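You operate a simulated robot arm through the tools that you are given. There is no shell and no other tool. Be economical: measure what you need, move in short steps, check, and stop when the job is done.

The job below is to be done with a simulated robot arm. You get a single attempt, and the scene is never put back.

Task
Tag the carton of the same lot as the block with a red tile.
Fine: push the carton against the step; press the yellow tag down on the middle of its top; the block goes up on the high step. Set down upright: block with a red tile.

Only the result counts: the job must be done as asked and must still hold three seconds after the hand-in. Knocking over, shifting, dropping, spilling or breaking anything else fails it.

Robot
A 6-joint arm with a two-finger parallel gripper, fixed in place. Base frame: the origin is at the foot of the arm, x ahead of it, y to its left, z up; the work surface is at about z = 0.88. Lengths are in m, angles in degrees, forces in N, time in s.
With the tool pointing down near the work surface it reaches from about 0.14 to 0.82 m from the base axis. Its first joint turns from -166.0 to 166.0 degrees. Payload 3.91 kg.
Tool frame: the origin (TCP) lies between the finger pads and is the grasp point; the fingertips stand 0.03 m ahead of it; z points along the fingers, y is the line along which they close. Largest opening 0.11 m; finger width 0.02, thickness 0.01; the body of the gripper, 0.048 by 0.112 m, starts 0.055 m behind the TCP.
Orientation is told as [roll, pitch, yaw] about the base's x, y, z axes, in that order, counted from this pose: with the fingers straight down and closing along the base's y, the tool's x points along the base's -x, its y along +y and its z along -z.

Tools
- The arm moves only by the tool jog_arm. Its argument "targets" is a list of rows, each a list of 3 entries, a list of its own where there are three numbers: the gripper command, from -1 (fully open) to 1 (shut), values between in proportion, then the shift along the tool's x, y, z in units of 30 mm (1.0 is 30 mm), then the turn, a rotation vector about the tool's x, y, z in units of 4 degrees (1.0 is 4 degrees). In form: [[hand, [dx, dy, dz], [wx, wy, wz]], ...]. A call has 1 to 8 rows; each row shifts and turns the commanded pose from where the row before left it, along the tool's axes as they then stand. A call with a number of a shift or a turn outside -1 to 1 is refused whole. Each row takes 0.2 s and may step no farther than 0.05 m and 8.6 degrees from the row before; otherwise, or with a gripper value out of range, the whole call is refused. Where a pose cannot be reached the arm comes as near as it can. A force on the tool above 90 N (or 10 N above the force at the start of the call, whichever is more), or a blocked arm, ends the call early, and 0.2 s more pass. The fingers move at their own pace (about 0.108 m/s each) and stop on an object; they squeeze with about 30 N. The grip force told is the motor's: it shows also when the fingers shut on nothing. Time passes only in rows, and 0.2 s behind the last, so rows that do not move let the fingers close. It gives the time, the measured TCP pose, the force on the tool (base axes), the opening and the grip force at its end, in the units of the frame above (readings bear some noise), with the torque about the TCP (base axes, N m) and any sound that the robot's microphone picked up.
- Cameras (640 x 400 px; columns grow to the right, rows downward): "scene" is fixed at [0.0512, -0.6508, 1.4676]; the picture's right is [0.92, -0.40, 0.00], its down [-0.14, -0.32, -0.94] and it looks along [0.38, 0.86, -0.35] (base axes); focal length 316 px, centre (320, 200). "wrist" rides on the gripper at [0.077, 0.007, -0.114] in the tool frame; the picture's right is [-0.09, 1.00, 0.00], its down [-0.80, -0.07, -0.59] and it looks along [-0.59, -0.05, 0.80] (tool axes); focal length 270 px, centre (320, 200). There is no depth. A picture from a camera that has moved, and an enlarged one, comes with that camera's place and axes in the base frame and with its lens.
- camera(camera): a new picture of that camera. No time passes.
- move_column(by): slides the trunk up (or, below 0, down) by that many m; the arm rides with it, the base frame stays. It gives what a move gives, with no picture.
- zoom(camera, box): a new picture of the part [left, top, right, bottom] of that camera's present view, enlarged. No time passes.
- job_done(): hands the job in; it is judged then, once.

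Work in short steps. Places have to be worked out from the pictures, the camera data and where the tool is seen: move nearer, look again, correct. Check each grasp and each placing, and mend what went wrong. You have 120 turns and 84 pictures in all, those below and enlarged ones among them. Open the gripper and draw the arm clear of the work before you hand the job in, unless the task says otherwise; then end with one line.

The tools are called after ">>>" as name(argument=value, ...) on one line, values as JSON. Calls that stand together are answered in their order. jog_arm: Moves the arm, as the interface text tells. Its arguments: {"type":"object","properties":{"targets":{"type":"array"}},"required":["targets"]} The other tools are called the same way: move_column (by) slides the trunk up or down; camera (camera) takes a picture; zoom (camera, box) takes an enlarged picture of a part of a camera's view; job_done () hands the job in.

At the start:

```text
time: 0.0
tool_pos: [0.3089, 0.3328, 1.204]
ee_rot: [0.1, 0.0, 0.0]
ft_force: [-0.7, -0.3, 0.0]
wrist_torque: [-0.02, 0.01, 0.02]
gripper_width: 0.1102
gripper_force: 0.1
trunk travel left (down, up): [-0.4, 0.14]
```

scene: 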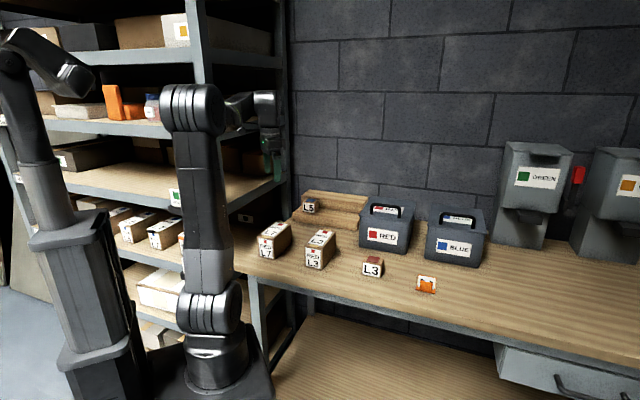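
wrist: 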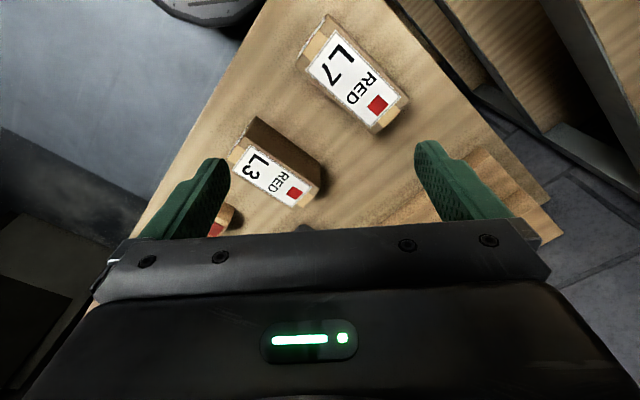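

The scene shows two cartons (L7, L3), blocks, steps, bins and an orange/yellow tag. I zoom in on the work area to read the labels.

>>> zoom(camera="scene", box=[240, 170, 400, 290])

>>> zoom(camera="scene", box=[350, 230, 450, 300])

```text
3.33 times, centred on (320, 230) of scene
camera zoom: at [0.0512, -0.6508, 1.4676], right [0.92, -0.4, 0.0], down [-0.14, -0.32, -0.94], along [0.38, 0.86, -0.35], focal length 1053 px, centre (320, 100)
```

zoom: 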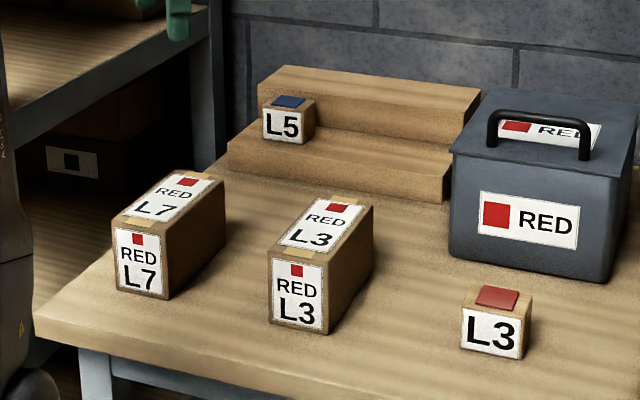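

```text
5.71 times, centred on (400, 265) of scene
camera zoom: at [0.0512, -0.6508, 1.4676], right [0.92, -0.4, 0.0], down [-0.14, -0.32, -0.94], along [0.38, 0.86, -0.35], focal length 1806 px, centre (-137, -171)
```

zoom: 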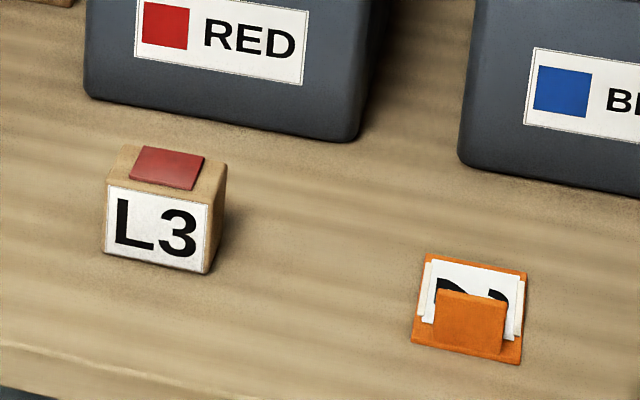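

The red-tile block is lot L3, so the target is carton L3. I don't see a clear yellow tag yet; I look at the rest of the scene.

>>> zoom(camera="scene", box=[400, 255, 460, 300])

>>> zoom(camera="scene", box=[440, 120, 640, 260])

>>> zoom(camera="scene", box=[0, 0, 290, 180])

```text
8.89 times, centred on (430, 278) of scene
camera zoom: at [0.0512, -0.6508, 1.4676], right [0.92, -0.4, 0.0], down [-0.14, -0.32, -0.94], along [0.38, 0.86, -0.35], focal length 2809 px, centre (-658, -489)
```

zoom: 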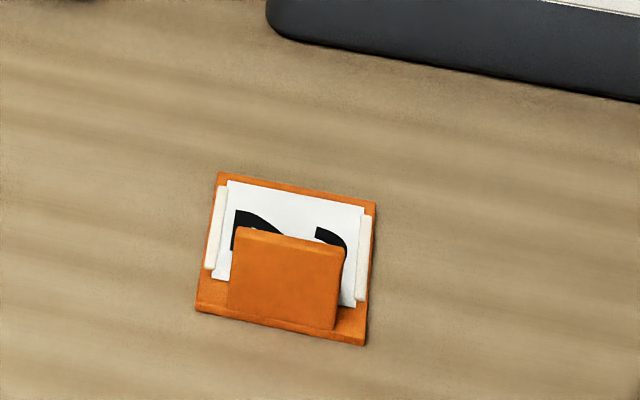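

```text
2.86 times, centred on (540, 190) of scene
camera zoom: at [0.0512, -0.6508, 1.4676], right [0.92, -0.4, 0.0], down [-0.14, -0.32, -0.94], along [0.38, 0.86, -0.35], focal length 903 px, centre (-309, 229)
```

zoom: 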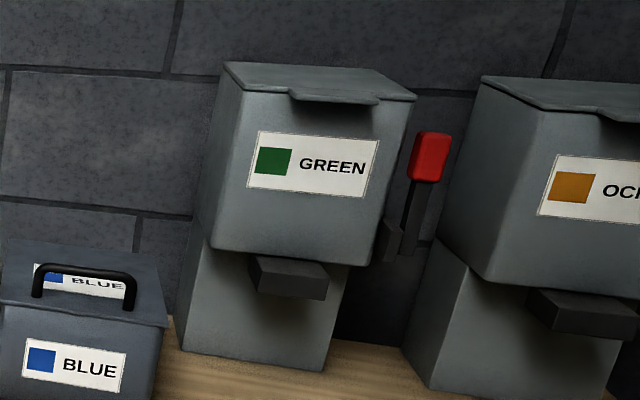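

```text
2.21 times, centred on (145, 90) of scene
camera zoom: at [0.0512, -0.6508, 1.4676], right [0.92, -0.4, 0.0], down [-0.14, -0.32, -0.94], along [0.38, 0.86, -0.35], focal length 697 px, centre (706, 443)
```

zoom: 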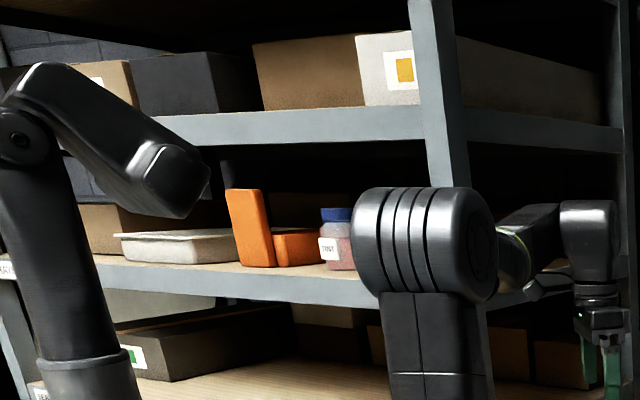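

The orange clip-like plate with a fin at about (0.69, -0.02) is the only tag candidate; the block is about (0.56, 0.09), and carton L3 about (0.46, 0.25), rotated about 45°. I move over toward the tag to see it from above.

>>> jog_arm(targets=[[-1, [-0.6, -1, 0], [0, 0, 0]], [-1, [-0.6, -1, 0], [0, 0, 0]], [-1, [-0.6, -1, 0], [0, 0, 0]], [-1, [-0.6, -1, 0], [0, 0, 0]], [-1, [-0.6, -1, 0], [0, 0, 0]], [-1, [-0.6, -1, 0], [0, 0, 0]], [-1, [-0.6, -1, 0], [0, 0, 0]], [-1, [-0.6, -1, 0], [0, 0, 0]]])

>>> camera(camera="wrist")

```text
time: 1.8
tool_pos: [0.4535, 0.0936, 1.2072]
ee_rot: [0.0, 0.0, 0.0]
ft_force: [-0.2, 0.1, -0.4]
wrist_torque: [-0.03, -0.02, -0.06]
gripper_width: 0.1098
gripper_force: 0.1
trunk travel left (down, up): [-0.4, 0.14]
```

```text
76 pictures are left
camera wrist: at [0.3761, 0.1003, 1.3209], right [0.09, 1.0, 0.0], down [0.8, -0.07, 0.59], along [0.59, -0.05, -0.8], focal length 270 px, centre (320, 200)
```

wrist: 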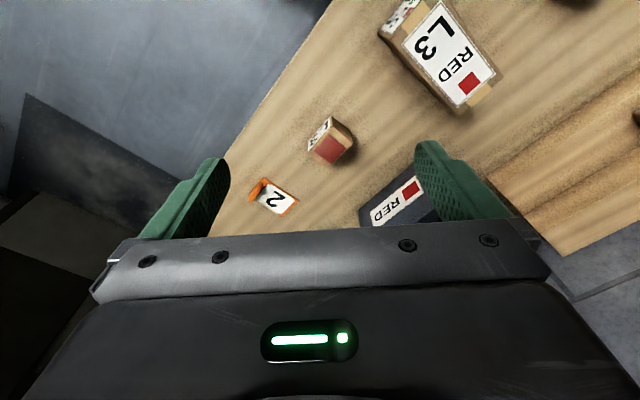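

I zoom on the orange "2" item and look for anything yellow.

>>> zoom(camera="wrist", box=[240, 100, 400, 220])

>>> camera(camera="scene")

```text
3.33 times, centred on (320, 160) of wrist
camera zoom: at [0.3761, 0.1003, 1.3209], right [0.09, 1.0, 0.0], down [0.8, -0.07, 0.59], along [0.59, -0.05, -0.8], focal length 901 px, centre (320, 333)
```

zoom: 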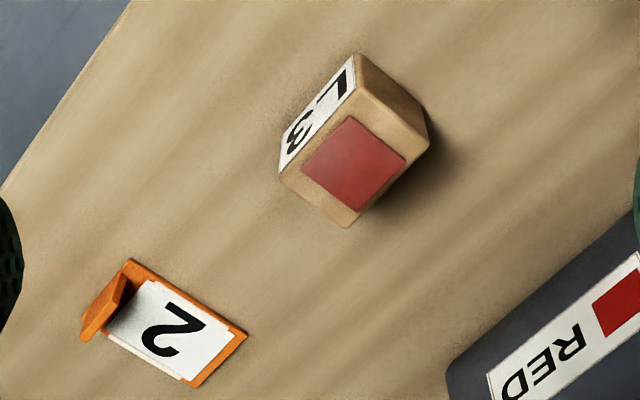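

```text
74 pictures are left
```

scene: 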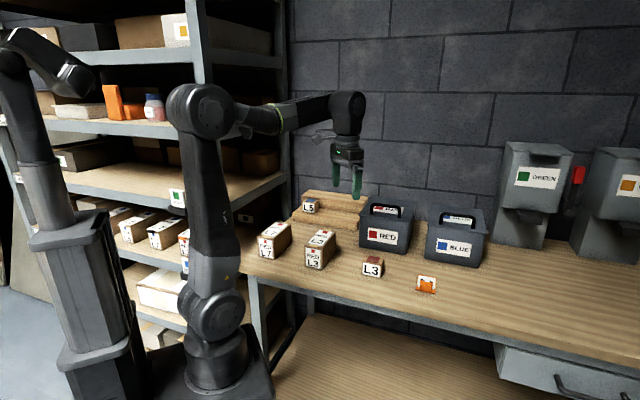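

The plate has a fin and a "2" label. I rotate the tool about 47° so it faces along the bench's push direction, then survey the step and the area behind the bins.

>>> jog_arm(targets=[[-1, [0, 0, 0], [0, 0, -1]], [-1, [0, 0, 0], [0, 0, -1]], [-1, [0, 0, 0], [0, 0, -1]], [-1, [0, 0, 0], [0, 0, -1]], [-1, [0, 0, 0], [0, 0, -1]], [-1, [0, 0, 0], [0, 0, -1]], [-1, [0, 0, 0], [0, 0, -1]], [-1, [0, 0, 0], [0, 0, -1]]])

>>> jog_arm(targets=[[-1, [0, 0, 0], [0, 0, -1]], [-1, [0, 0, 0], [0, 0, -1]], [-1, [0, 0, 0], [0, 0, -1]], [-1, [0, 0, 0], [0, 0, -0.75]]])

>>> camera(camera="wrist")

```text
time: 3.6
tool_pos: [0.4518, 0.0926, 1.2049]
ee_rot: [-0.1, 0.0, 32.1]
ft_force: [-0.4, -0.3, -0.5]
wrist_torque: [0.01, -0.03, -0.04]
gripper_width: 0.1099
gripper_force: 0.0
trunk travel left (down, up): [-0.4, 0.14]
```

```text
time: 4.6
tool_pos: [0.4545, 0.092, 1.2061]
ee_rot: [0.1, 0.0, 47.0]
ft_force: [0.7, -0.5, -0.3]
wrist_torque: [-0.01, 0.01, -0.02]
gripper_width: 0.1102
gripper_force: 0.1
trunk travel left (down, up): [-0.4, 0.14]
```

```text
73 pictures are left
camera wrist: at [0.396, 0.0415, 1.3193], right [-0.67, 0.74, 0.0], down [0.6, 0.54, 0.59], along [0.44, 0.4, -0.8], focal length 270 px, centre (320, 200)
```

wrist: 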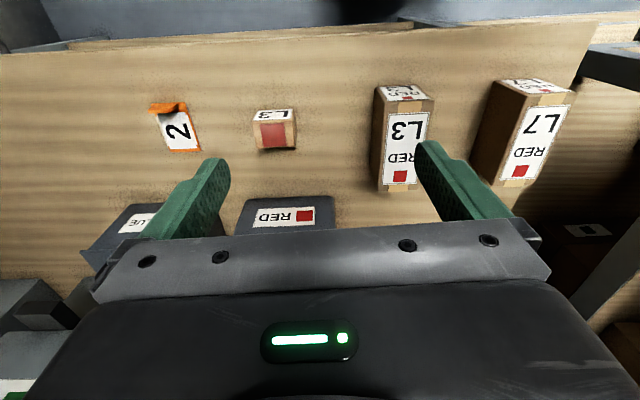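

Bench axes line up well with this yaw. I zoom on the carton for precise geometry.

>>> zoom(camera="wrist", box=[340, 60, 500, 160])

>>> zoom(camera="wrist", box=[140, 80, 300, 180])

>>> zoom(camera="scene", box=[285, 180, 375, 236])

```text
4.00 times, centred on (420, 110) of wrist
camera zoom: at [0.396, 0.0415, 1.3193], right [-0.67, 0.74, 0.0], down [0.6, 0.54, 0.59], along [0.44, 0.4, -0.8], focal length 1081 px, centre (-80, 560)
```

zoom: 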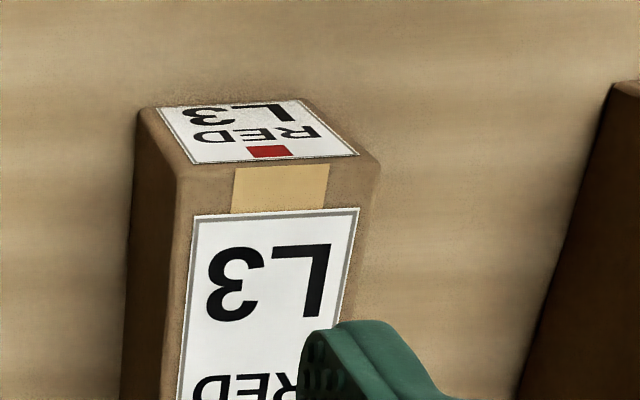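

```text
4.00 times, centred on (220, 130) of wrist
camera zoom: at [0.396, 0.0415, 1.3193], right [-0.67, 0.74, 0.0], down [0.6, 0.54, 0.59], along [0.44, 0.4, -0.8], focal length 1081 px, centre (720, 480)
```

zoom: 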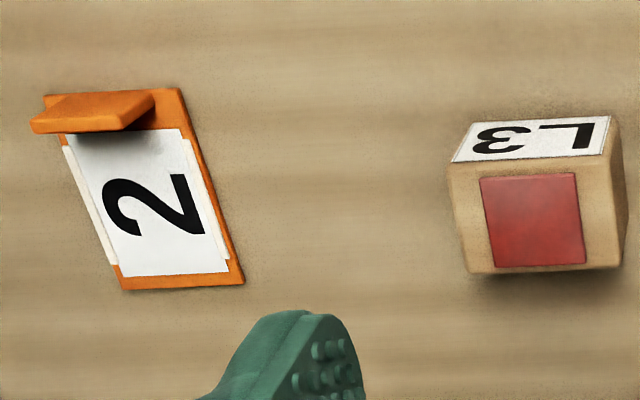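

```text
7.11 times, centred on (330, 208) of scene
camera zoom: at [0.0512, -0.6508, 1.4676], right [0.92, -0.4, 0.0], down [-0.14, -0.32, -0.94], along [0.38, 0.86, -0.35], focal length 2247 px, centre (249, 143)
```

zoom: 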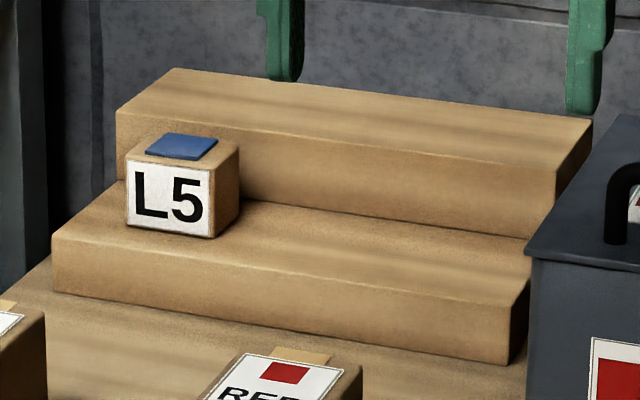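

Step is about 0.04 high per tread, front face at distance ~0.75 along the 46° direction; the carton front is at (0.396, 0.199), 0.061 wide, ~0.142 long, ~0.085 high. Before acting I raise and tilt to check whether any other (yellow) tag hides behind the bins.

>>> jog_arm(targets=[[-1, [0, 0, -1], [0, -1, 0]], [-1, [0, 0, -1], [0, -1, 0]], [-1, [0, 0, -1], [0, -1, 0]], [-1, [0, 0, -1], [0, -1, 0]], [-1, [0, 0, 0], [0, -1, 0]], [-1, [0, 0, 0], [0, -1, 0]], [-1, [0, 0, 0], [0, -1, 0]]])

>>> camera(camera="wrist")

```text
time: 6.2
tool_pos: [0.4438, 0.0832, 1.3231]
ee_rot: [0.0, -28.1, 47.0]
ft_force: [0.2, 0.6, -0.1]
wrist_torque: [0.0, 0.01, 0.03]
gripper_width: 0.1099
gripper_force: 0.0
trunk travel left (down, up): [-0.4, 0.14]
```

```text
69 pictures are left
camera wrist: at [0.3556, -0.0009, 1.3884], right [-0.68, 0.74, 0.04], down [0.34, 0.26, 0.9], along [0.65, 0.62, -0.43], focal length 270 px, centre (320, 200)
```

wrist: 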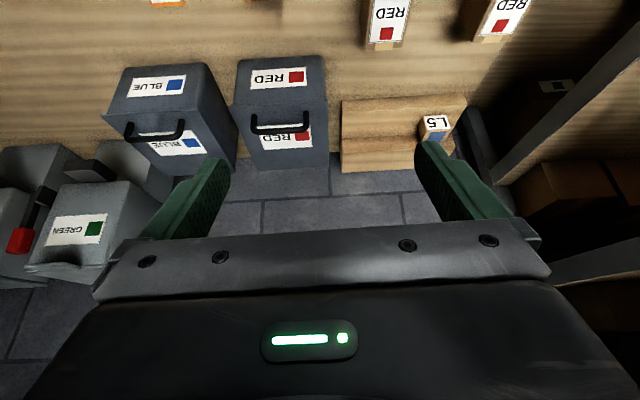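

No other tag hidden, so the orange tag is the one. I return to vertical and next position behind carton L3.

>>> jog_arm(targets=[[-1, [0, 0, 0], [0, 1, 0]], [-1, [0, 0, 0], [0, 1, 0]], [-1, [0, 0, 0], [0, 1, 0]], [-1, [0, 0, 0], [0, 1, 0]], [-1, [0, 0, 0], [0, 1, 0]], [-1, [0, 0, 0], [0, 1, 0]], [-1, [0, 0, 0], [0, 1, 0]]])

>>> zoom(camera="scene", box=[280, 190, 380, 280])

```text
time: 7.8
tool_pos: [0.4431, 0.0825, 1.3208]
ee_rot: [-0.2, -0.1, 47.0]
ft_force: [0.1, -0.7, -0.2]
wrist_torque: [-0.01, -0.01, 0.0]
gripper_width: 0.1103
gripper_force: 0.0
out of reach, approached as far as the arm can: row 7
trunk travel left (down, up): [-0.4, 0.14]
```

```text
4.44 times, centred on (330, 235) of scene
camera zoom: at [0.0512, -0.6508, 1.4676], right [0.92, -0.4, 0.0], down [-0.14, -0.32, -0.94], along [0.38, 0.86, -0.35], focal length 1404 px, centre (276, 44)
```

zoom: 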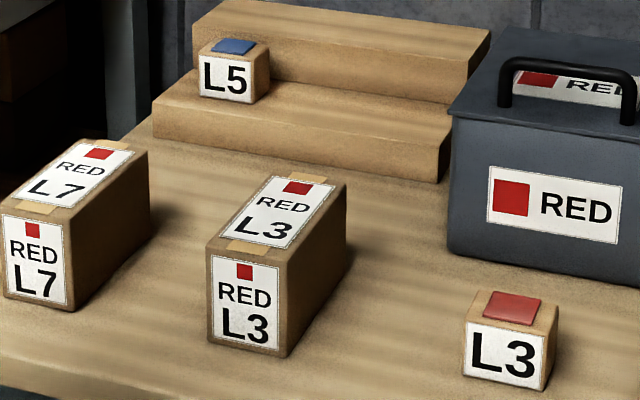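

Re-measured: step and carton both lie at 45°. I turn to yaw 45° and go to just behind the carton, part way down, with opening ~0.04.

>>> jog_arm(targets=[[0.3, [0, 1, 0], [0, 0, 0.5]], [0.3, [0, 1, 0.9], [0, 0, 0]], [0.3, [0, 1, 1], [0, 0, 0]], [0.3, [-0.3, 0.77, 1], [0, 0, 0]], [0.3, [0, 0, 1], [0, 0, 0]], [0.3, [0, 0, 1], [0, 0, 0]], [0.3, [0, 0, 1], [0, 0, 0]], [0.3, [0, 0, 1], [0, 0, 0]]])

>>> jog_arm(targets=[[0.3, [0, 0, 1], [0, 0, 0]], [0.3, [0, 0, 1], [0, 0, 0]], [0.3, [0, 0, 1], [0, 0, 0]]])

>>> camera(camera="wrist")

>>> camera(camera="scene")

```text
time: 9.6
tool_pos: [0.3698, 0.1681, 1.114]
ee_rot: [0.0, 0.0, 44.9]
ft_force: [-0.7, -0.3, -0.2]
wrist_torque: [0.02, -0.02, 0.03]
gripper_width: 0.0384
gripper_force: 0.2
trunk travel left (down, up): [-0.4, 0.14]
```

```text
time: 10.4
tool_pos: [0.3712, 0.169, 1.0239]
ee_rot: [0.1, 0.0, 45.1]
ft_force: [0.1, 0.0, 0.7]
wrist_torque: [-0.01, 0.02, -0.01]
gripper_width: 0.039
gripper_force: 0.1
trunk travel left (down, up): [-0.4, 0.14]
```

```text
67 pictures are left
camera wrist: at [0.3117, 0.1197, 1.1378], right [-0.64, 0.77, 0.0], down [0.62, 0.52, 0.59], along [0.46, 0.38, -0.8], focal length 270 px, centre (320, 200)
```

wrist: 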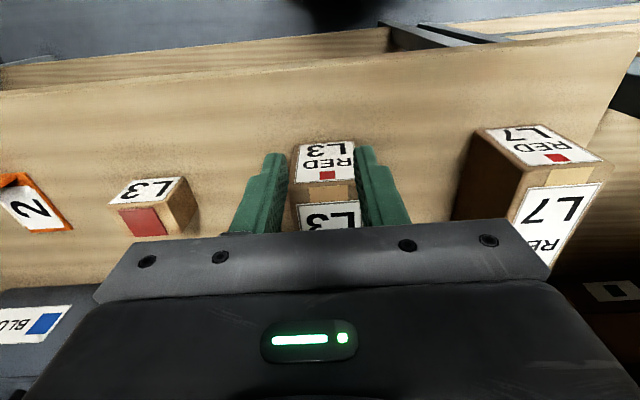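

```text
66 pictures are left
```

scene: 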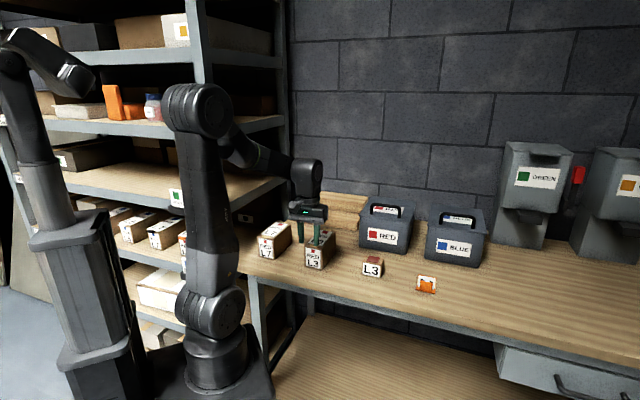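

Tool is centred behind the carton (lateral 0.143 vs 0.145), with 28 mm gap. I descend to z≈0.93 and push forward ~0.12 first.

>>> jog_arm(targets=[[0.3, [0, 0, 1], [0, 0, 0]], [0.3, [0, 0, 1], [0, 0, 0]], [0.3, [0, 0, 1], [0, 0, 0]], [0.3, [0, 0, 0.13], [0, 0, 0]]])

>>> jog_arm(targets=[[0.3, [-0.5, 0, 0], [0, 0, 0]], [0.3, [-0.3, 0, 0], [0, 0, 0]], [0.3, [-0.3, 0, 0], [0, 0, 0]], [0.3, [-0.3, 0, 0], [0, 0, 0]], [0.3, [-0.4, 0, 0], [0, 0, 0]], [0.3, [-0.4, 0, 0], [0, 0, 0]], [0.3, [-0.4, 0, 0], [0, 0, 0]], [0.3, [-0.4, 0, 0], [0, 0, 0]]])

>>> camera(camera="wrist")

>>> zoom(camera="scene", box=[280, 190, 380, 280])

```text
time: 11.4
tool_pos: [0.3711, 0.1679, 0.9283]
ee_rot: [0.0, 0.0, 45.0]
ft_force: [0.1, -0.7, -0.6]
wrist_torque: [0.03, 0.0, 0.0]
gripper_width: 0.0384
gripper_force: 0.0
trunk travel left (down, up): [-0.4, 0.14]
```

```text
time: 13.2
tool_pos: [0.4338, 0.2327, 0.9305]
ee_rot: [0.0, -0.1, 45.0]
ft_force: [-0.4, -0.6, -0.1]
wrist_torque: [0.0, 0.04, -0.02]
gripper_width: 0.0383
gripper_force: 0.1
trunk travel left (down, up): [-0.4, 0.14]
```

```text
65 pictures are left
camera wrist: at [0.3743, 0.1836, 1.0432], right [-0.64, 0.77, 0.0], down [0.62, 0.52, 0.6], along [0.46, 0.38, -0.8], focal length 270 px, centre (320, 200)
```

wrist: 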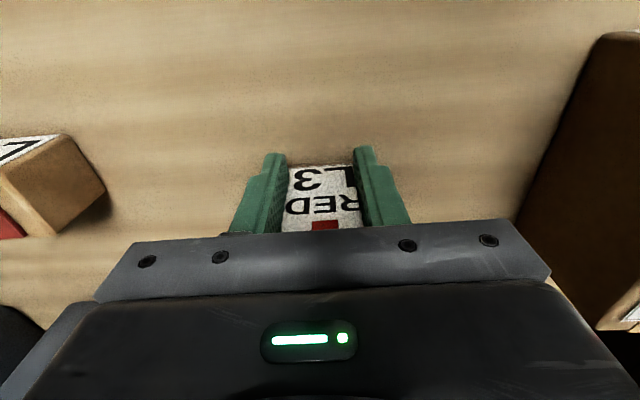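

```text
4.44 times, centred on (330, 235) of scene
camera zoom: at [0.0512, -0.6508, 1.4676], right [0.92, -0.4, 0.0], down [-0.14, -0.32, -0.94], along [0.38, 0.86, -0.35], focal length 1404 px, centre (276, 44)
```

zoom: 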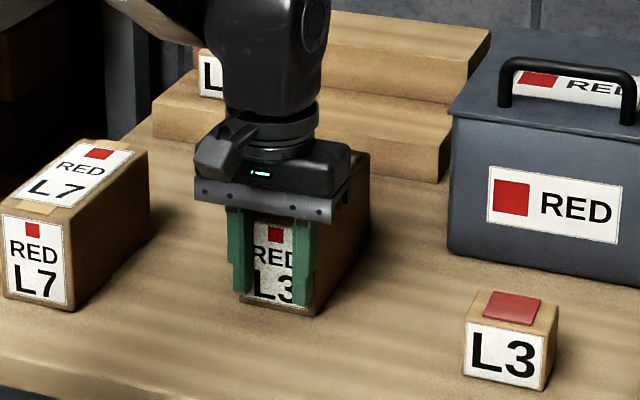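

The push works straight. Carton front is now at n≈0.481; about 0.12–0.13 remain. I push another 0.10.

>>> jog_arm(targets=[[0.3, [-0.4, 0, 0], [0, 0, 0]], [0.3, [-0.4, 0, 0], [0, 0, 0]], [0.3, [-0.5, 0, 0], [0, 0, 0]], [0.3, [-0.5, 0, 0], [0, 0, 0]], [0.3, [-0.5, 0, 0], [0, 0, 0]], [0.3, [-0.4, 0, 0], [0, 0, 0]], [0.3, [-0.3, 0, 0], [0, 0, 0]], [0.3, [-0.3, 0, 0], [0, 0, 0]]])

>>> zoom(camera="scene", box=[280, 190, 380, 280])

```text
time: 15.0
tool_pos: [0.5031, 0.3036, 0.9302]
ee_rot: [0.0, -0.1, 45.0]
ft_force: [-1.9, -1.7, 0.2]
wrist_torque: [-0.03, -0.02, -0.06]
gripper_width: 0.0385
gripper_force: 0.0
trunk travel left (down, up): [-0.4, 0.14]
```

```text
4.44 times, centred on (330, 235) of scene
camera zoom: at [0.0512, -0.6508, 1.4676], right [0.92, -0.4, 0.0], down [-0.14, -0.32, -0.94], along [0.38, 0.86, -0.35], focal length 1404 px, centre (276, 44)
```

zoom: 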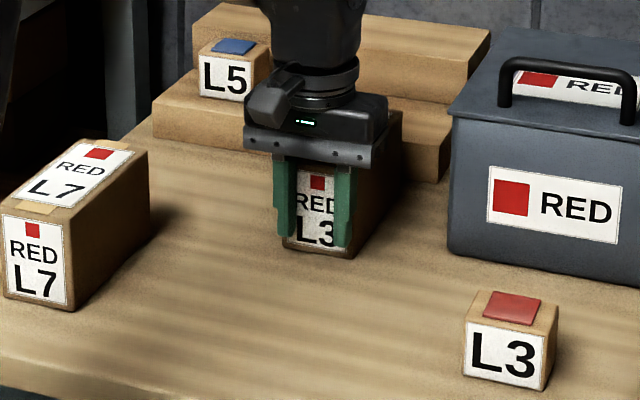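

Front at n≈0.58; ~25–32 mm left. I advance 18 mm more in small steps.

>>> jog_arm(targets=[[0.3, [-0.1, 0, 0], [0, 0, 0]], [0.3, [-0.1, 0, 0], [0, 0, 0]], [0.3, [-0.1, 0, 0], [0, 0, 0]], [0.3, [-0.1, 0, 0], [0, 0, 0]], [0.3, [-0.1, 0, 0], [0, 0, 0]], [0.3, [-0.1, 0, 0], [0, 0, 0]]])

>>> zoom(camera="scene", box=[325, 195, 375, 235])

```text
time: 16.4
tool_pos: [0.5165, 0.3164, 0.9298]
ee_rot: [0.0, -0.1, 45.0]
ft_force: [-1.3, -3.2, 1.0]
wrist_torque: [-0.03, -0.04, 0.02]
gripper_width: 0.0385
gripper_force: 0.2
trunk travel left (down, up): [-0.4, 0.14]
```

```text
10.00 times, centred on (350, 215) of scene
camera zoom: at [0.0512, -0.6508, 1.4676], right [0.92, -0.4, 0.0], down [-0.14, -0.32, -0.94], along [0.38, 0.86, -0.35], focal length 3160 px, centre (20, 50)
```

zoom: 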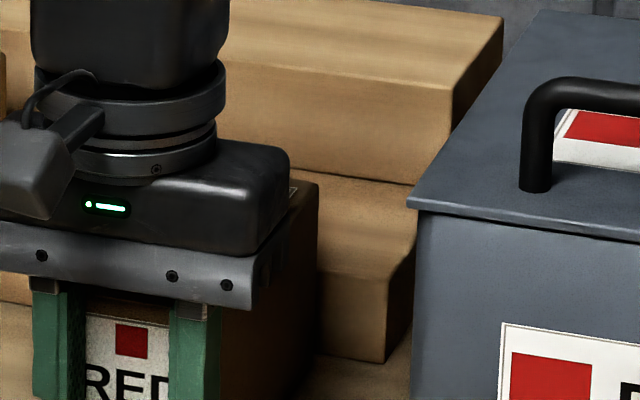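

Nearly there. I continue in 2 mm steps, watching the force.

>>> jog_arm(targets=[[0.3, [-0.07, 0, 0], [0, 0, 0]], [0.3, [-0.07, 0, 0], [0, 0, 0]]])

>>> zoom(camera="scene", box=[340, 215, 370, 240])

```text
time: 17.0
tool_pos: [0.5189, 0.3185, 0.9288]
ee_rot: [0.1, 0.0, 45.0]
ft_force: [-2.4, -1.6, 1.5]
wrist_torque: [0.03, 0.02, 0.01]
gripper_width: 0.0384
gripper_force: 0.1
trunk travel left (down, up): [-0.4, 0.14]
```

```text
16.00 times, centred on (355, 228) of scene
camera zoom: at [0.0512, -0.6508, 1.4676], right [0.92, -0.4, 0.0], down [-0.14, -0.32, -0.94], along [0.38, 0.86, -0.35], focal length 5055 px, centre (-240, -240)
```

zoom: 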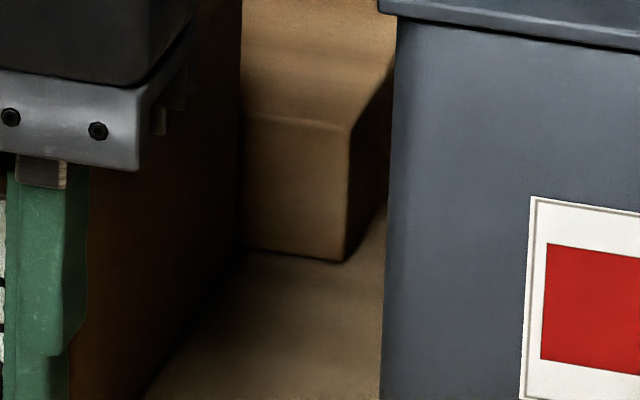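

The carton's rear corner looks within ~3 mm of the step. I nudge on.

>>> jog_arm(targets=[[0.3, [-0.06, 0, 0], [0, 0, 0]]])

>>> jog_arm(targets=[[0.3, [-0.06, 0, 0], [0, 0, 0]]])

>>> zoom(camera="scene", box=[340, 215, 370, 240])

```text
time: 17.4
tool_pos: [0.5197, 0.3191, 0.9312]
ee_rot: [0.0, 0.0, 45.0]
ft_force: [-2.4, -3.0, 0.8]
wrist_torque: [0.08, -0.02, -0.03]
gripper_width: 0.0386
gripper_force: 0.1
trunk travel left (down, up): [-0.4, 0.14]
```

```text
time: 17.8
tool_pos: [0.5216, 0.3216, 0.9294]
ee_rot: [0.0, 0.0, 45.1]
ft_force: [-2.1, -2.4, 1.3]
wrist_torque: [0.01, -0.05, -0.03]
gripper_width: 0.0387
gripper_force: 0.2
trunk travel left (down, up): [-0.4, 0.14]
```

```text
16.00 times, centred on (355, 228) of scene
camera zoom: at [0.0512, -0.6508, 1.4676], right [0.92, -0.4, 0.0], down [-0.14, -0.32, -0.94], along [0.38, 0.86, -0.35], focal length 5055 px, centre (-240, -240)
```

zoom: 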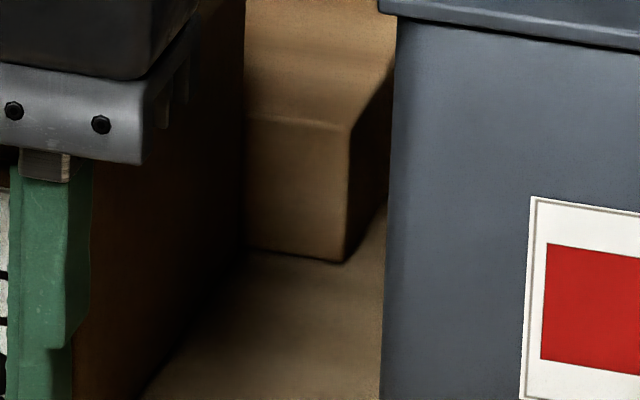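

Force still just friction. Keep nudging 2 mm at a time.

>>> jog_arm(targets=[[0.3, [-0.06, 0, 0], [0, 0, 0]]])

>>> jog_arm(targets=[[0.3, [-0.06, 0, 0], [0, 0, 0]]])

```text
time: 18.2
tool_pos: [0.5217, 0.322, 0.9293]
ee_rot: [0.1, 0.0, 45.0]
ft_force: [-1.1, -2.7, 0.5]
wrist_torque: [0.04, 0.01, -0.01]
gripper_width: 0.0388
gripper_force: 0.1
trunk travel left (down, up): [-0.4, 0.14]
```

```text
time: 18.6
tool_pos: [0.5239, 0.3244, 0.9288]
ee_rot: [0.0, 0.0, 45.0]
ft_force: [-5.5, -3.3, 1.0]
wrist_torque: [0.06, -0.12, 0.02]
gripper_width: 0.0385
gripper_force: 0.0
trunk travel left (down, up): [-0.4, 0.14]
```

Force doubled; contact is likely. One more 1 mm step to confirm.

>>> jog_arm(targets=[[0.3, [-0.03, 0, 0], [0, 0, 0]], [0.3, [0, 0, 0], [0, 0, 0]]])

>>> zoom(camera="scene", box=[340, 215, 370, 240])

```text
time: 19.2
tool_pos: [0.5245, 0.3235, 0.9314]
ee_rot: [-0.1, 0.0, 44.9]
ft_force: [-7.7, -9.1, 0.8]
wrist_torque: [0.14, -0.15, 0.06]
gripper_width: 0.0386
gripper_force: 0.0
trunk travel left (down, up): [-0.4, 0.14]
```

```text
16.00 times, centred on (355, 228) of scene
camera zoom: at [0.0512, -0.6508, 1.4676], right [0.92, -0.4, 0.0], down [-0.14, -0.32, -0.94], along [0.38, 0.86, -0.35], focal length 5055 px, centre (-240, -240)
```

zoom: 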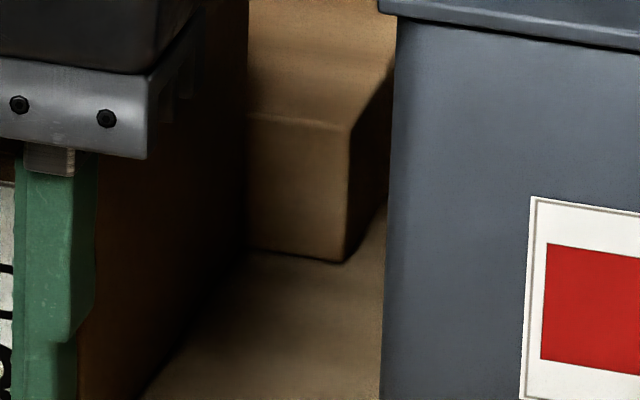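

Contact confirmed at 12 N and the step hasn't moved. I back off and rise, then look at the carton.

>>> jog_arm(targets=[[0.3, [0.3, 0, 0], [0, 0, 0]], [0.3, [0.7, 0, 0], [0, 0, 0]], [0.3, [0.5, 0, -0.5], [0, 0, 0]], [0.3, [0, 0, -1], [0, 0, 0]], [0.3, [0, 0, -1], [0, 0, 0]], [0.3, [0, 0, -1], [0, 0, 0]], [0.3, [0, 0, -1], [0, 0, 0]], [0.3, [0, 0, -1], [0, 0, 0]]])

>>> camera(camera="wrist")

>>> zoom(camera="scene", box=[280, 190, 380, 280])

```text
time: 21.0
tool_pos: [0.4926, 0.294, 1.0953]
ee_rot: [0.0, 0.0, 45.0]
ft_force: [0.2, -0.1, 0.5]
wrist_torque: [-0.02, -0.01, -0.03]
gripper_width: 0.0384
gripper_force: 0.1
trunk travel left (down, up): [-0.4, 0.14]
```

```text
58 pictures are left
camera wrist: at [0.4338, 0.2444, 1.2088], right [-0.64, 0.77, 0.0], down [0.62, 0.52, 0.59], along [0.46, 0.38, -0.8], focal length 270 px, centre (320, 200)
```

wrist: 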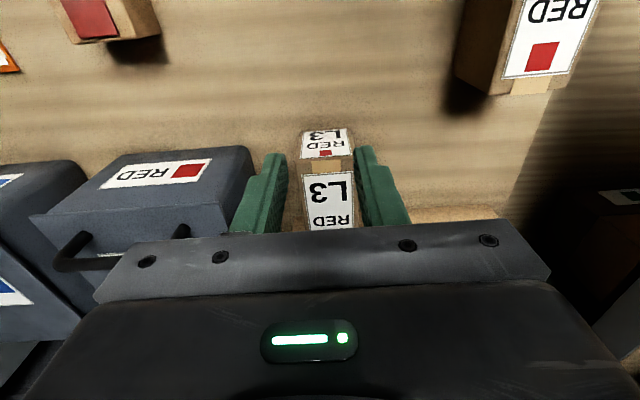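

```text
4.44 times, centred on (330, 235) of scene
camera zoom: at [0.0512, -0.6508, 1.4676], right [0.92, -0.4, 0.0], down [-0.14, -0.32, -0.94], along [0.38, 0.86, -0.35], focal length 1404 px, centre (276, 44)
```

zoom: 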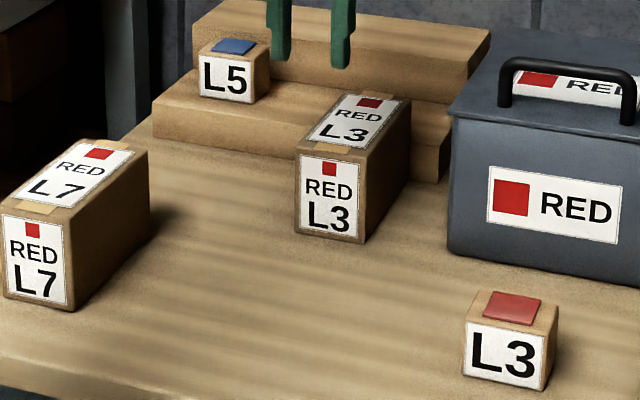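

The carton sits flush against the step, centre at about n=0.68, l=0.145 (bench axes), top z≈0.96. Next I go to the tag: move along the bench, then rotate −90° so the fingers close across the fin.

>>> jog_arm(targets=[[0, [0.5, 0, -1], [0, 0, 0]], [0, [0.5, -1, -0.5], [0, 0, 0]], [0, [0.5, -1, 0], [0, 0, 0.5]], [0, [0.5, -1, 0], [0, 0, 0.5]], [0, [0.5, -1, 0], [0, 0, 0.5]], [0, [0.5, -1, 0], [0, 0, 0.5]], [0, [0.5, -1, 0], [0, 0, 0.5]], [0, [0.3, -1, 0], [0, 0, 0.5]]])

>>> jog_arm(targets=[[0, [0, 0, 0], [0, 0, 1]], [0, [0, 0, 0], [0, 0, 1]], [0, [0, 0, 0], [0, 0, 1]], [0, [0, 0, 0], [0, 0, 1]], [0, [0, 0, 0], [0, 0, 1]], [0, [0, 0, 0], [0, 0, 1]], [0, [0, 0, 0], [0, 0, 1]], [0, [0, 0, 0], [0, 0, 1]]])

>>> jog_arm(targets=[[0, [0, 0, 0], [0, 0, 1]], [0, [0, 0, 0], [0, 0, 1]], [0, [0, 0, 0], [0, 0, 1]], [0, [0, 0, 0], [0, 0, 1]], [0, [0, 0, 0], [0, 0, 1]], [0, [0, 0, 0], [0, 0, 1]], [0, [0, 0, 0], [0, 0, 1]], [0, [0, 0, 0], [0, 0, 1]]])

>>> camera(camera="wrist")

```text
time: 22.8
tool_pos: [0.5441, 0.0597, 1.1398]
ee_rot: [0.1, 0.0, 32.9]
ft_force: [-0.6, 0.4, -0.1]
wrist_torque: [-0.01, 0.01, 0.01]
gripper_width: 0.0552
gripper_force: 0.1
trunk travel left (down, up): [-0.4, 0.14]
```

```text
time: 24.6
tool_pos: [0.5437, 0.0578, 1.1398]
ee_rot: [0.0, -0.1, 0.9]
ft_force: [-0.4, -0.3, 0.3]
wrist_torque: [-0.01, 0.0, 0.03]
gripper_width: 0.0551
gripper_force: 0.1
trunk travel left (down, up): [-0.4, 0.14]
```

```text
time: 26.4
tool_pos: [0.5444, 0.0578, 1.14]
ee_rot: [0.0, 0.1, -31.2]
ft_force: [0.3, 0.1, 0.2]
wrist_torque: [0.0, 0.0, 0.02]
gripper_width: 0.0551
gripper_force: 0.0
trunk travel left (down, up): [-0.4, 0.14]
```

```text
56 pictures are left
camera wrist: at [0.4821, 0.1036, 1.2539], right [0.59, 0.81, 0.0], down [0.65, -0.47, 0.59], along [0.48, -0.35, -0.8], focal length 270 px, centre (320, 200)
```

wrist: 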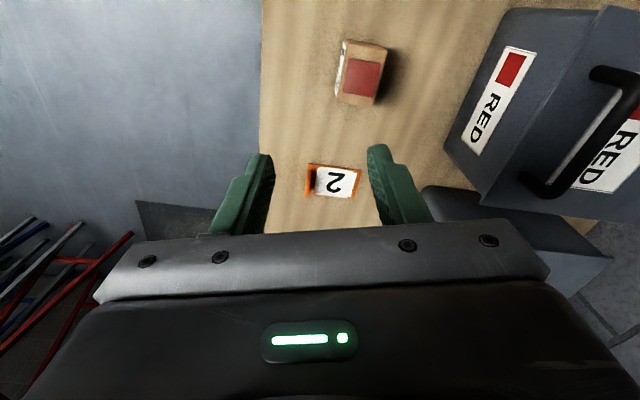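

The tag centre is at about n=0.472, l=0.50. I finish the rotation to −45° and move closer for a detailed view.

>>> jog_arm(targets=[[0, [0, 0, 0], [0, 0, 1]], [0, [0, 0, 0], [0, 0, 1]], [0, [0, 0, 0], [0, 0, 1]], [0, [0, 0, 0], [0, 0, 0.45]], [0, [-1, 0.2, 0], [0, 0, 0]], [0, [-1, 0.2, 1], [0, 0, 0]], [0, [-1, 0.2, 1], [0, 0, 0]], [0, [0, 0, 1], [0, 0, 0]]])

>>> camera(camera="wrist")

```text
time: 28.2
tool_pos: [0.621, 0.0078, 1.049]
ee_rot: [0.1, 0.0, -44.8]
ft_force: [-0.3, -0.7, -0.5]
wrist_torque: [0.04, 0.03, 0.02]
gripper_width: 0.0549
gripper_force: 0.1
trunk travel left (down, up): [-0.4, 0.14]
```

```text
55 pictures are left
camera wrist: at [0.5716, 0.0668, 1.1631], right [0.76, 0.64, 0.0], down [0.52, -0.61, 0.59], along [0.38, -0.45, -0.8], focal length 270 px, centre (320, 200)
```

wrist: 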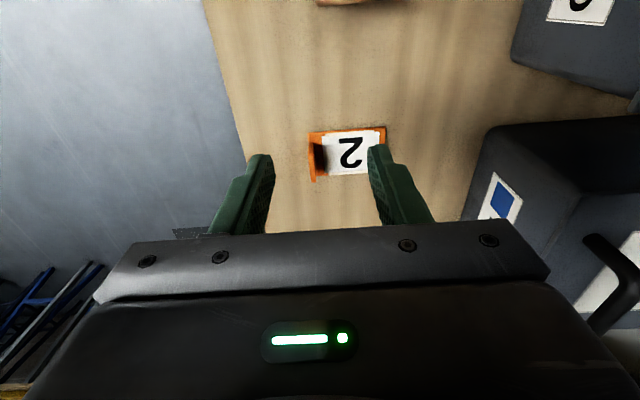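

>>> zoom(camera="wrist", box=[290, 110, 400, 190])

>>> zoom(camera="scene", box=[405, 265, 445, 300])

```text
5.00 times, centred on (345, 150) of wrist
camera zoom: at [0.5716, 0.0668, 1.1631], right [0.76, 0.64, 0.0], down [0.52, -0.61, 0.59], along [0.38, -0.45, -0.8], focal length 1351 px, centre (195, 450)
```

zoom: 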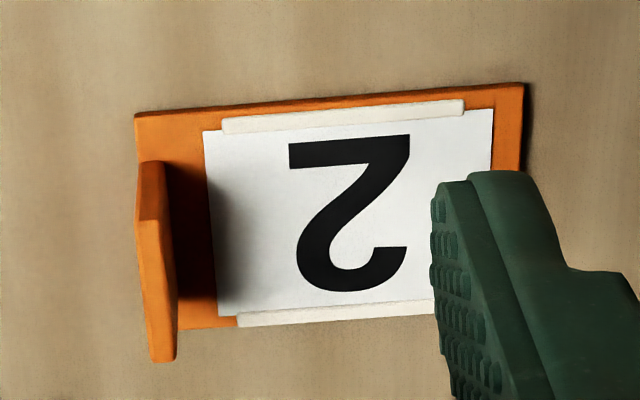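

```text
11.43 times, centred on (425, 282) of scene
camera zoom: at [0.0512, -0.6508, 1.4676], right [0.92, -0.4, 0.0], down [-0.14, -0.32, -0.94], along [0.38, 0.86, -0.35], focal length 3611 px, centre (-880, -743)
```

zoom: 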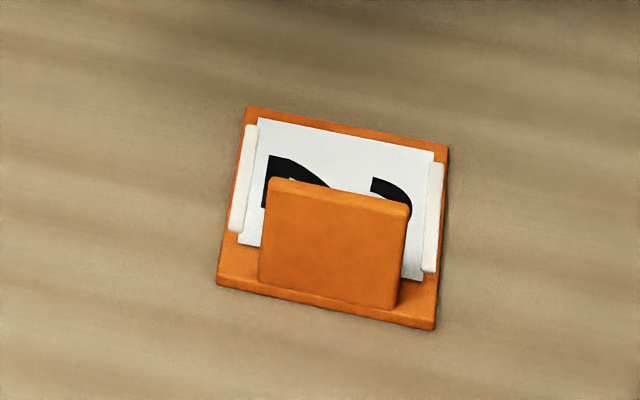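

The fin is about 6 mm thick, 40 mm wide, top at z≈0.917, centred at n≈0.432, l≈0.502. I move above it with 0.04 opening and descend to just above.

>>> jog_arm(targets=[[0.3, [-1, -0.42, 0], [0, 0, 0]], [0.3, [-1, 0, 0], [0, 0, 0]], [0.3, [-0.28, 0, 0.6], [0, 0, 0]], [0.3, [0, 0, 1], [0, 0, 0]], [0.3, [0, 0, 1], [0, 0, 0]]])

>>> camera(camera="wrist")

>>> zoom(camera="scene", box=[395, 245, 455, 300])

```text
time: 29.4
tool_pos: [0.6594, -0.0469, 0.9729]
ee_rot: [-0.1, 0.0, -44.8]
ft_force: [0.2, 0.2, 0.0]
wrist_torque: [0.02, 0.05, 0.01]
gripper_width: 0.0385
gripper_force: 0.0
trunk travel left (down, up): [-0.4, 0.14]
```

```text
52 pictures are left
camera wrist: at [0.6105, 0.0118, 1.0864], right [0.76, 0.64, 0.0], down [0.52, -0.61, 0.59], along [0.38, -0.45, -0.8], focal length 270 px, centre (320, 200)
```

wrist: 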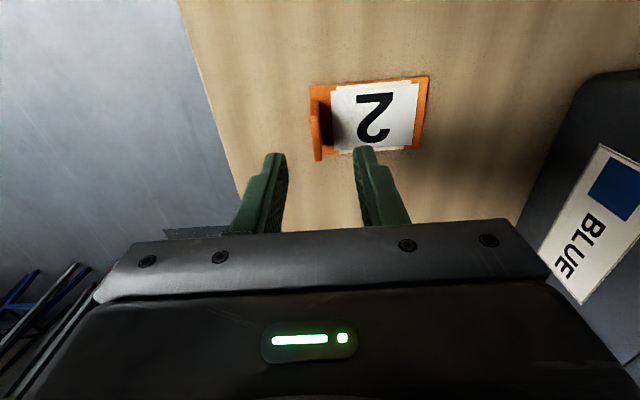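

```text
7.27 times, centred on (425, 272) of scene
camera zoom: at [0.0512, -0.6508, 1.4676], right [0.92, -0.4, 0.0], down [-0.14, -0.32, -0.94], along [0.38, 0.86, -0.35], focal length 2298 px, centre (-444, -327)
```

zoom: 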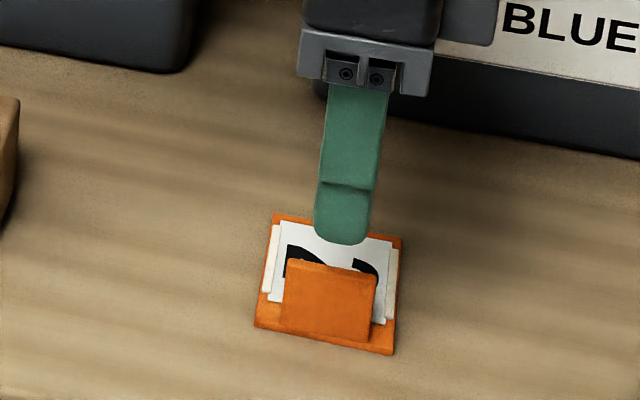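

The fingers straddle the fin (TCP n=0.433 vs fin 0.431). I descend to z≈0.919 and close.

>>> jog_arm(targets=[[0.3, [0, 0, 0.7], [0, 0, 0]], [0.3, [0, 0, 0.7], [0, 0, 0]], [0.3, [0, 0, 0.4], [0, 0, 0]]])

>>> camera(camera="wrist")

>>> zoom(camera="scene", box=[395, 245, 455, 300])

```text
time: 30.2
tool_pos: [0.6594, -0.049, 0.9166]
ee_rot: [0.0, -0.1, -44.8]
ft_force: [0.6, 0.4, -0.4]
wrist_torque: [0.0, 0.02, 0.01]
gripper_width: 0.0382
gripper_force: 0.0
trunk travel left (down, up): [-0.4, 0.14]
```

```text
50 pictures are left
camera wrist: at [0.61, 0.0102, 1.0309], right [0.76, 0.64, 0.0], down [0.52, -0.61, 0.59], along [0.38, -0.45, -0.8], focal length 270 px, centre (320, 200)
```

wrist: 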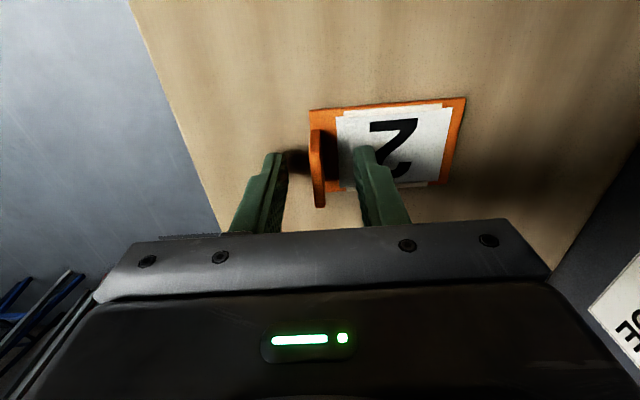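

```text
7.27 times, centred on (425, 272) of scene
camera zoom: at [0.0512, -0.6508, 1.4676], right [0.92, -0.4, 0.0], down [-0.14, -0.32, -0.94], along [0.38, 0.86, -0.35], focal length 2298 px, centre (-444, -327)
```

zoom: 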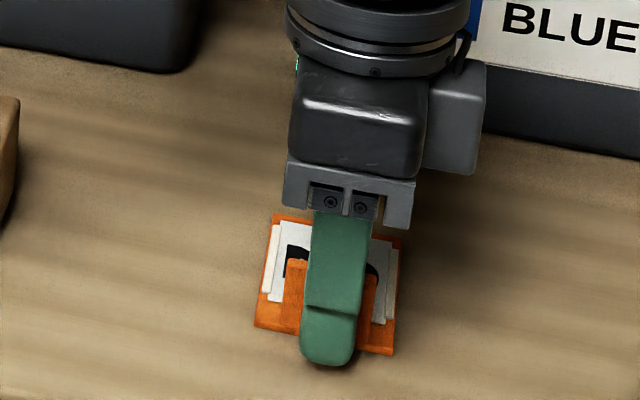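

Fingers straddle the fin, centred. Closing now.

>>> jog_arm(targets=[[0.7, [0, 0, 0], [0, 0, 0]], [1, [0, 0, 0], [0, 0, 0]], [1, [0, 0, 0], [0, 0, 0]], [1, [0, 0, 0], [0, 0, 0]]])

>>> jog_arm(targets=[[1, [0, 0, -0.5], [0, 0, 0]], [1, [0, 0, -1], [0, 0, 0]], [1, [0, 0, -1], [0, 0, 0]], [1, [0, 0, -1], [0, 0, 0]], [1, [0, 0, -1], [0, 0, 0]], [1, [0, 0, -1], [0, 0, 0]], [1, [0, 0, -1], [0, 0, 0]]])

>>> camera(camera="wrist")

>>> camera(camera="scene")

```text
time: 31.2
tool_pos: [0.6599, -0.0494, 0.9175]
ee_rot: [-0.1, 0.0, -44.8]
ft_force: [0.1, 0.0, 0.1]
wrist_torque: [0.0, 0.01, 0.01]
gripper_width: 0.0047
gripper_force: 29.7
trunk travel left (down, up): [-0.4, 0.14]
```

```text
time: 32.8
tool_pos: [0.6611, -0.0489, 1.1128]
ee_rot: [0.0, 0.0, -44.7]
ft_force: [-0.1, 0.1, -1.3]
wrist_torque: [0.03, 0.0, -0.01]
gripper_width: 0.0045
gripper_force: 29.9
trunk travel left (down, up): [-0.4, 0.14]
```

```text
48 pictures are left
camera wrist: at [0.6122, 0.0094, 1.2275], right [0.76, 0.64, 0.0], down [0.52, -0.61, 0.59], along [0.38, -0.45, -0.8], focal length 270 px, centre (320, 200)
```

wrist: 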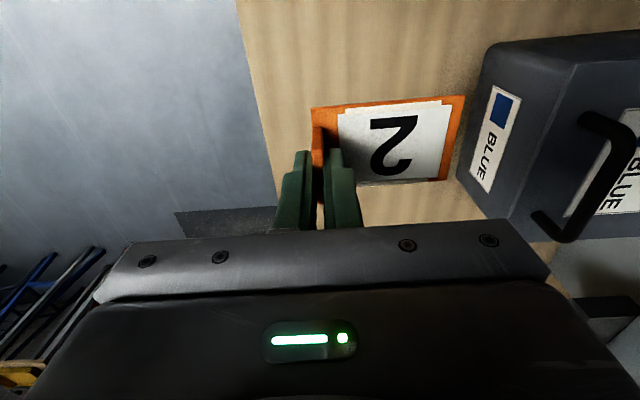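

```text
47 pictures are left
```

scene: 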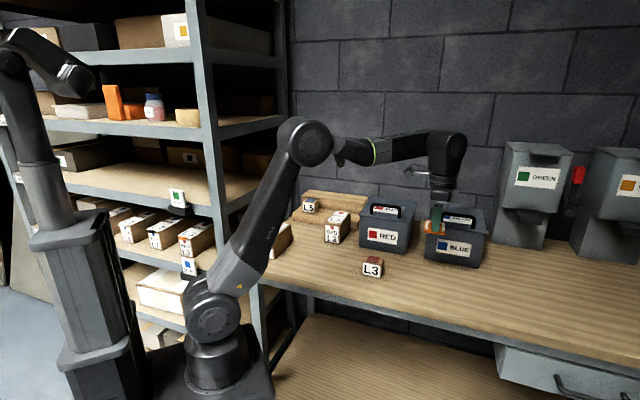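

The tag is held level; its centre is offset +0.0385 in n, −0.0025 in l from the TCP. I carry it along in front of the bins to l≈0.1475, then in to n≈0.643.

>>> jog_arm(targets=[[1, [1, 0, 0], [0, 0, 0]], [1, [1, 0, 0], [0, 0, 0]], [1, [1, 0, 0], [0, 0, 0]], [1, [1, 0, 0], [0, 0, 0]], [1, [1, 0, 0], [0, 0, 0]], [1, [1, 0, 0], [0, 0, 0]], [1, [1, 0, 0], [0, 0, 0]], [1, [1, 0, 0], [0, 0, 0]]])

>>> jog_arm(targets=[[1, [1, 0.5, 0], [0, 0, 0]], [1, [1, 1, 0], [0, 0, 0]], [1, [1, 1, 0], [0, 0, 0]], [1, [0.8, 1, 0], [0, 0, 0]], [1, [0, 1, 0], [0, 0, 0]], [1, [0, 1, 0], [0, 0, 0]], [1, [0, 0.7, 0], [0, 0, 0]], [1, [0, 0.5, 0], [0, 0, 0]]])

>>> camera(camera="wrist")

>>> zoom(camera="scene", box=[290, 170, 390, 250])

```text
time: 34.6
tool_pos: [0.4905, 0.1189, 1.1135]
ee_rot: [0.0, 0.1, -44.7]
ft_force: [-0.6, -0.5, -0.4]
wrist_torque: [-0.03, -0.01, 0.0]
gripper_width: 0.0043
gripper_force: 30.0
trunk travel left (down, up): [-0.4, 0.14]
```

```text
time: 36.4
tool_pos: [0.552, 0.3423, 1.1099]
ee_rot: [-0.1, 0.0, -44.8]
ft_force: [-0.9, 0.1, 0.1]
wrist_torque: [0.01, 0.03, 0.02]
gripper_width: 0.0043
gripper_force: 29.7
trunk travel left (down, up): [-0.4, 0.14]
```

```text
46 pictures are left
camera wrist: at [0.5018, 0.4019, 1.2244], right [0.76, 0.64, 0.0], down [0.52, -0.61, 0.59], along [0.38, -0.46, -0.8], focal length 270 px, centre (320, 200)
```

wrist: 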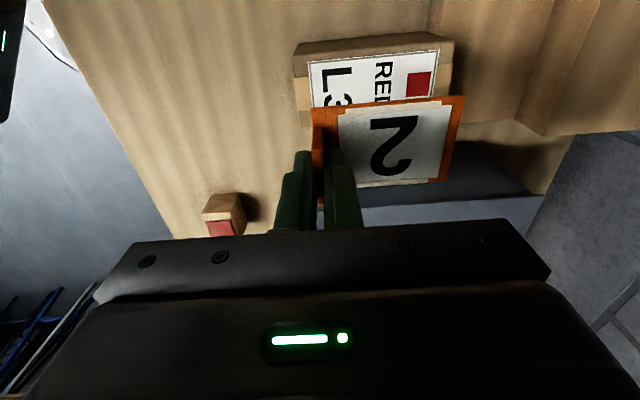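

```text
5.00 times, centred on (340, 210) of scene
camera zoom: at [0.0512, -0.6508, 1.4676], right [0.92, -0.4, 0.0], down [-0.14, -0.32, -0.94], along [0.38, 0.86, -0.35], focal length 1580 px, centre (220, 150)
```

zoom: 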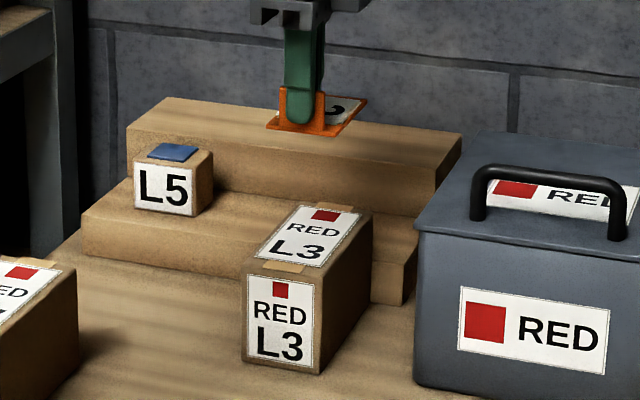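

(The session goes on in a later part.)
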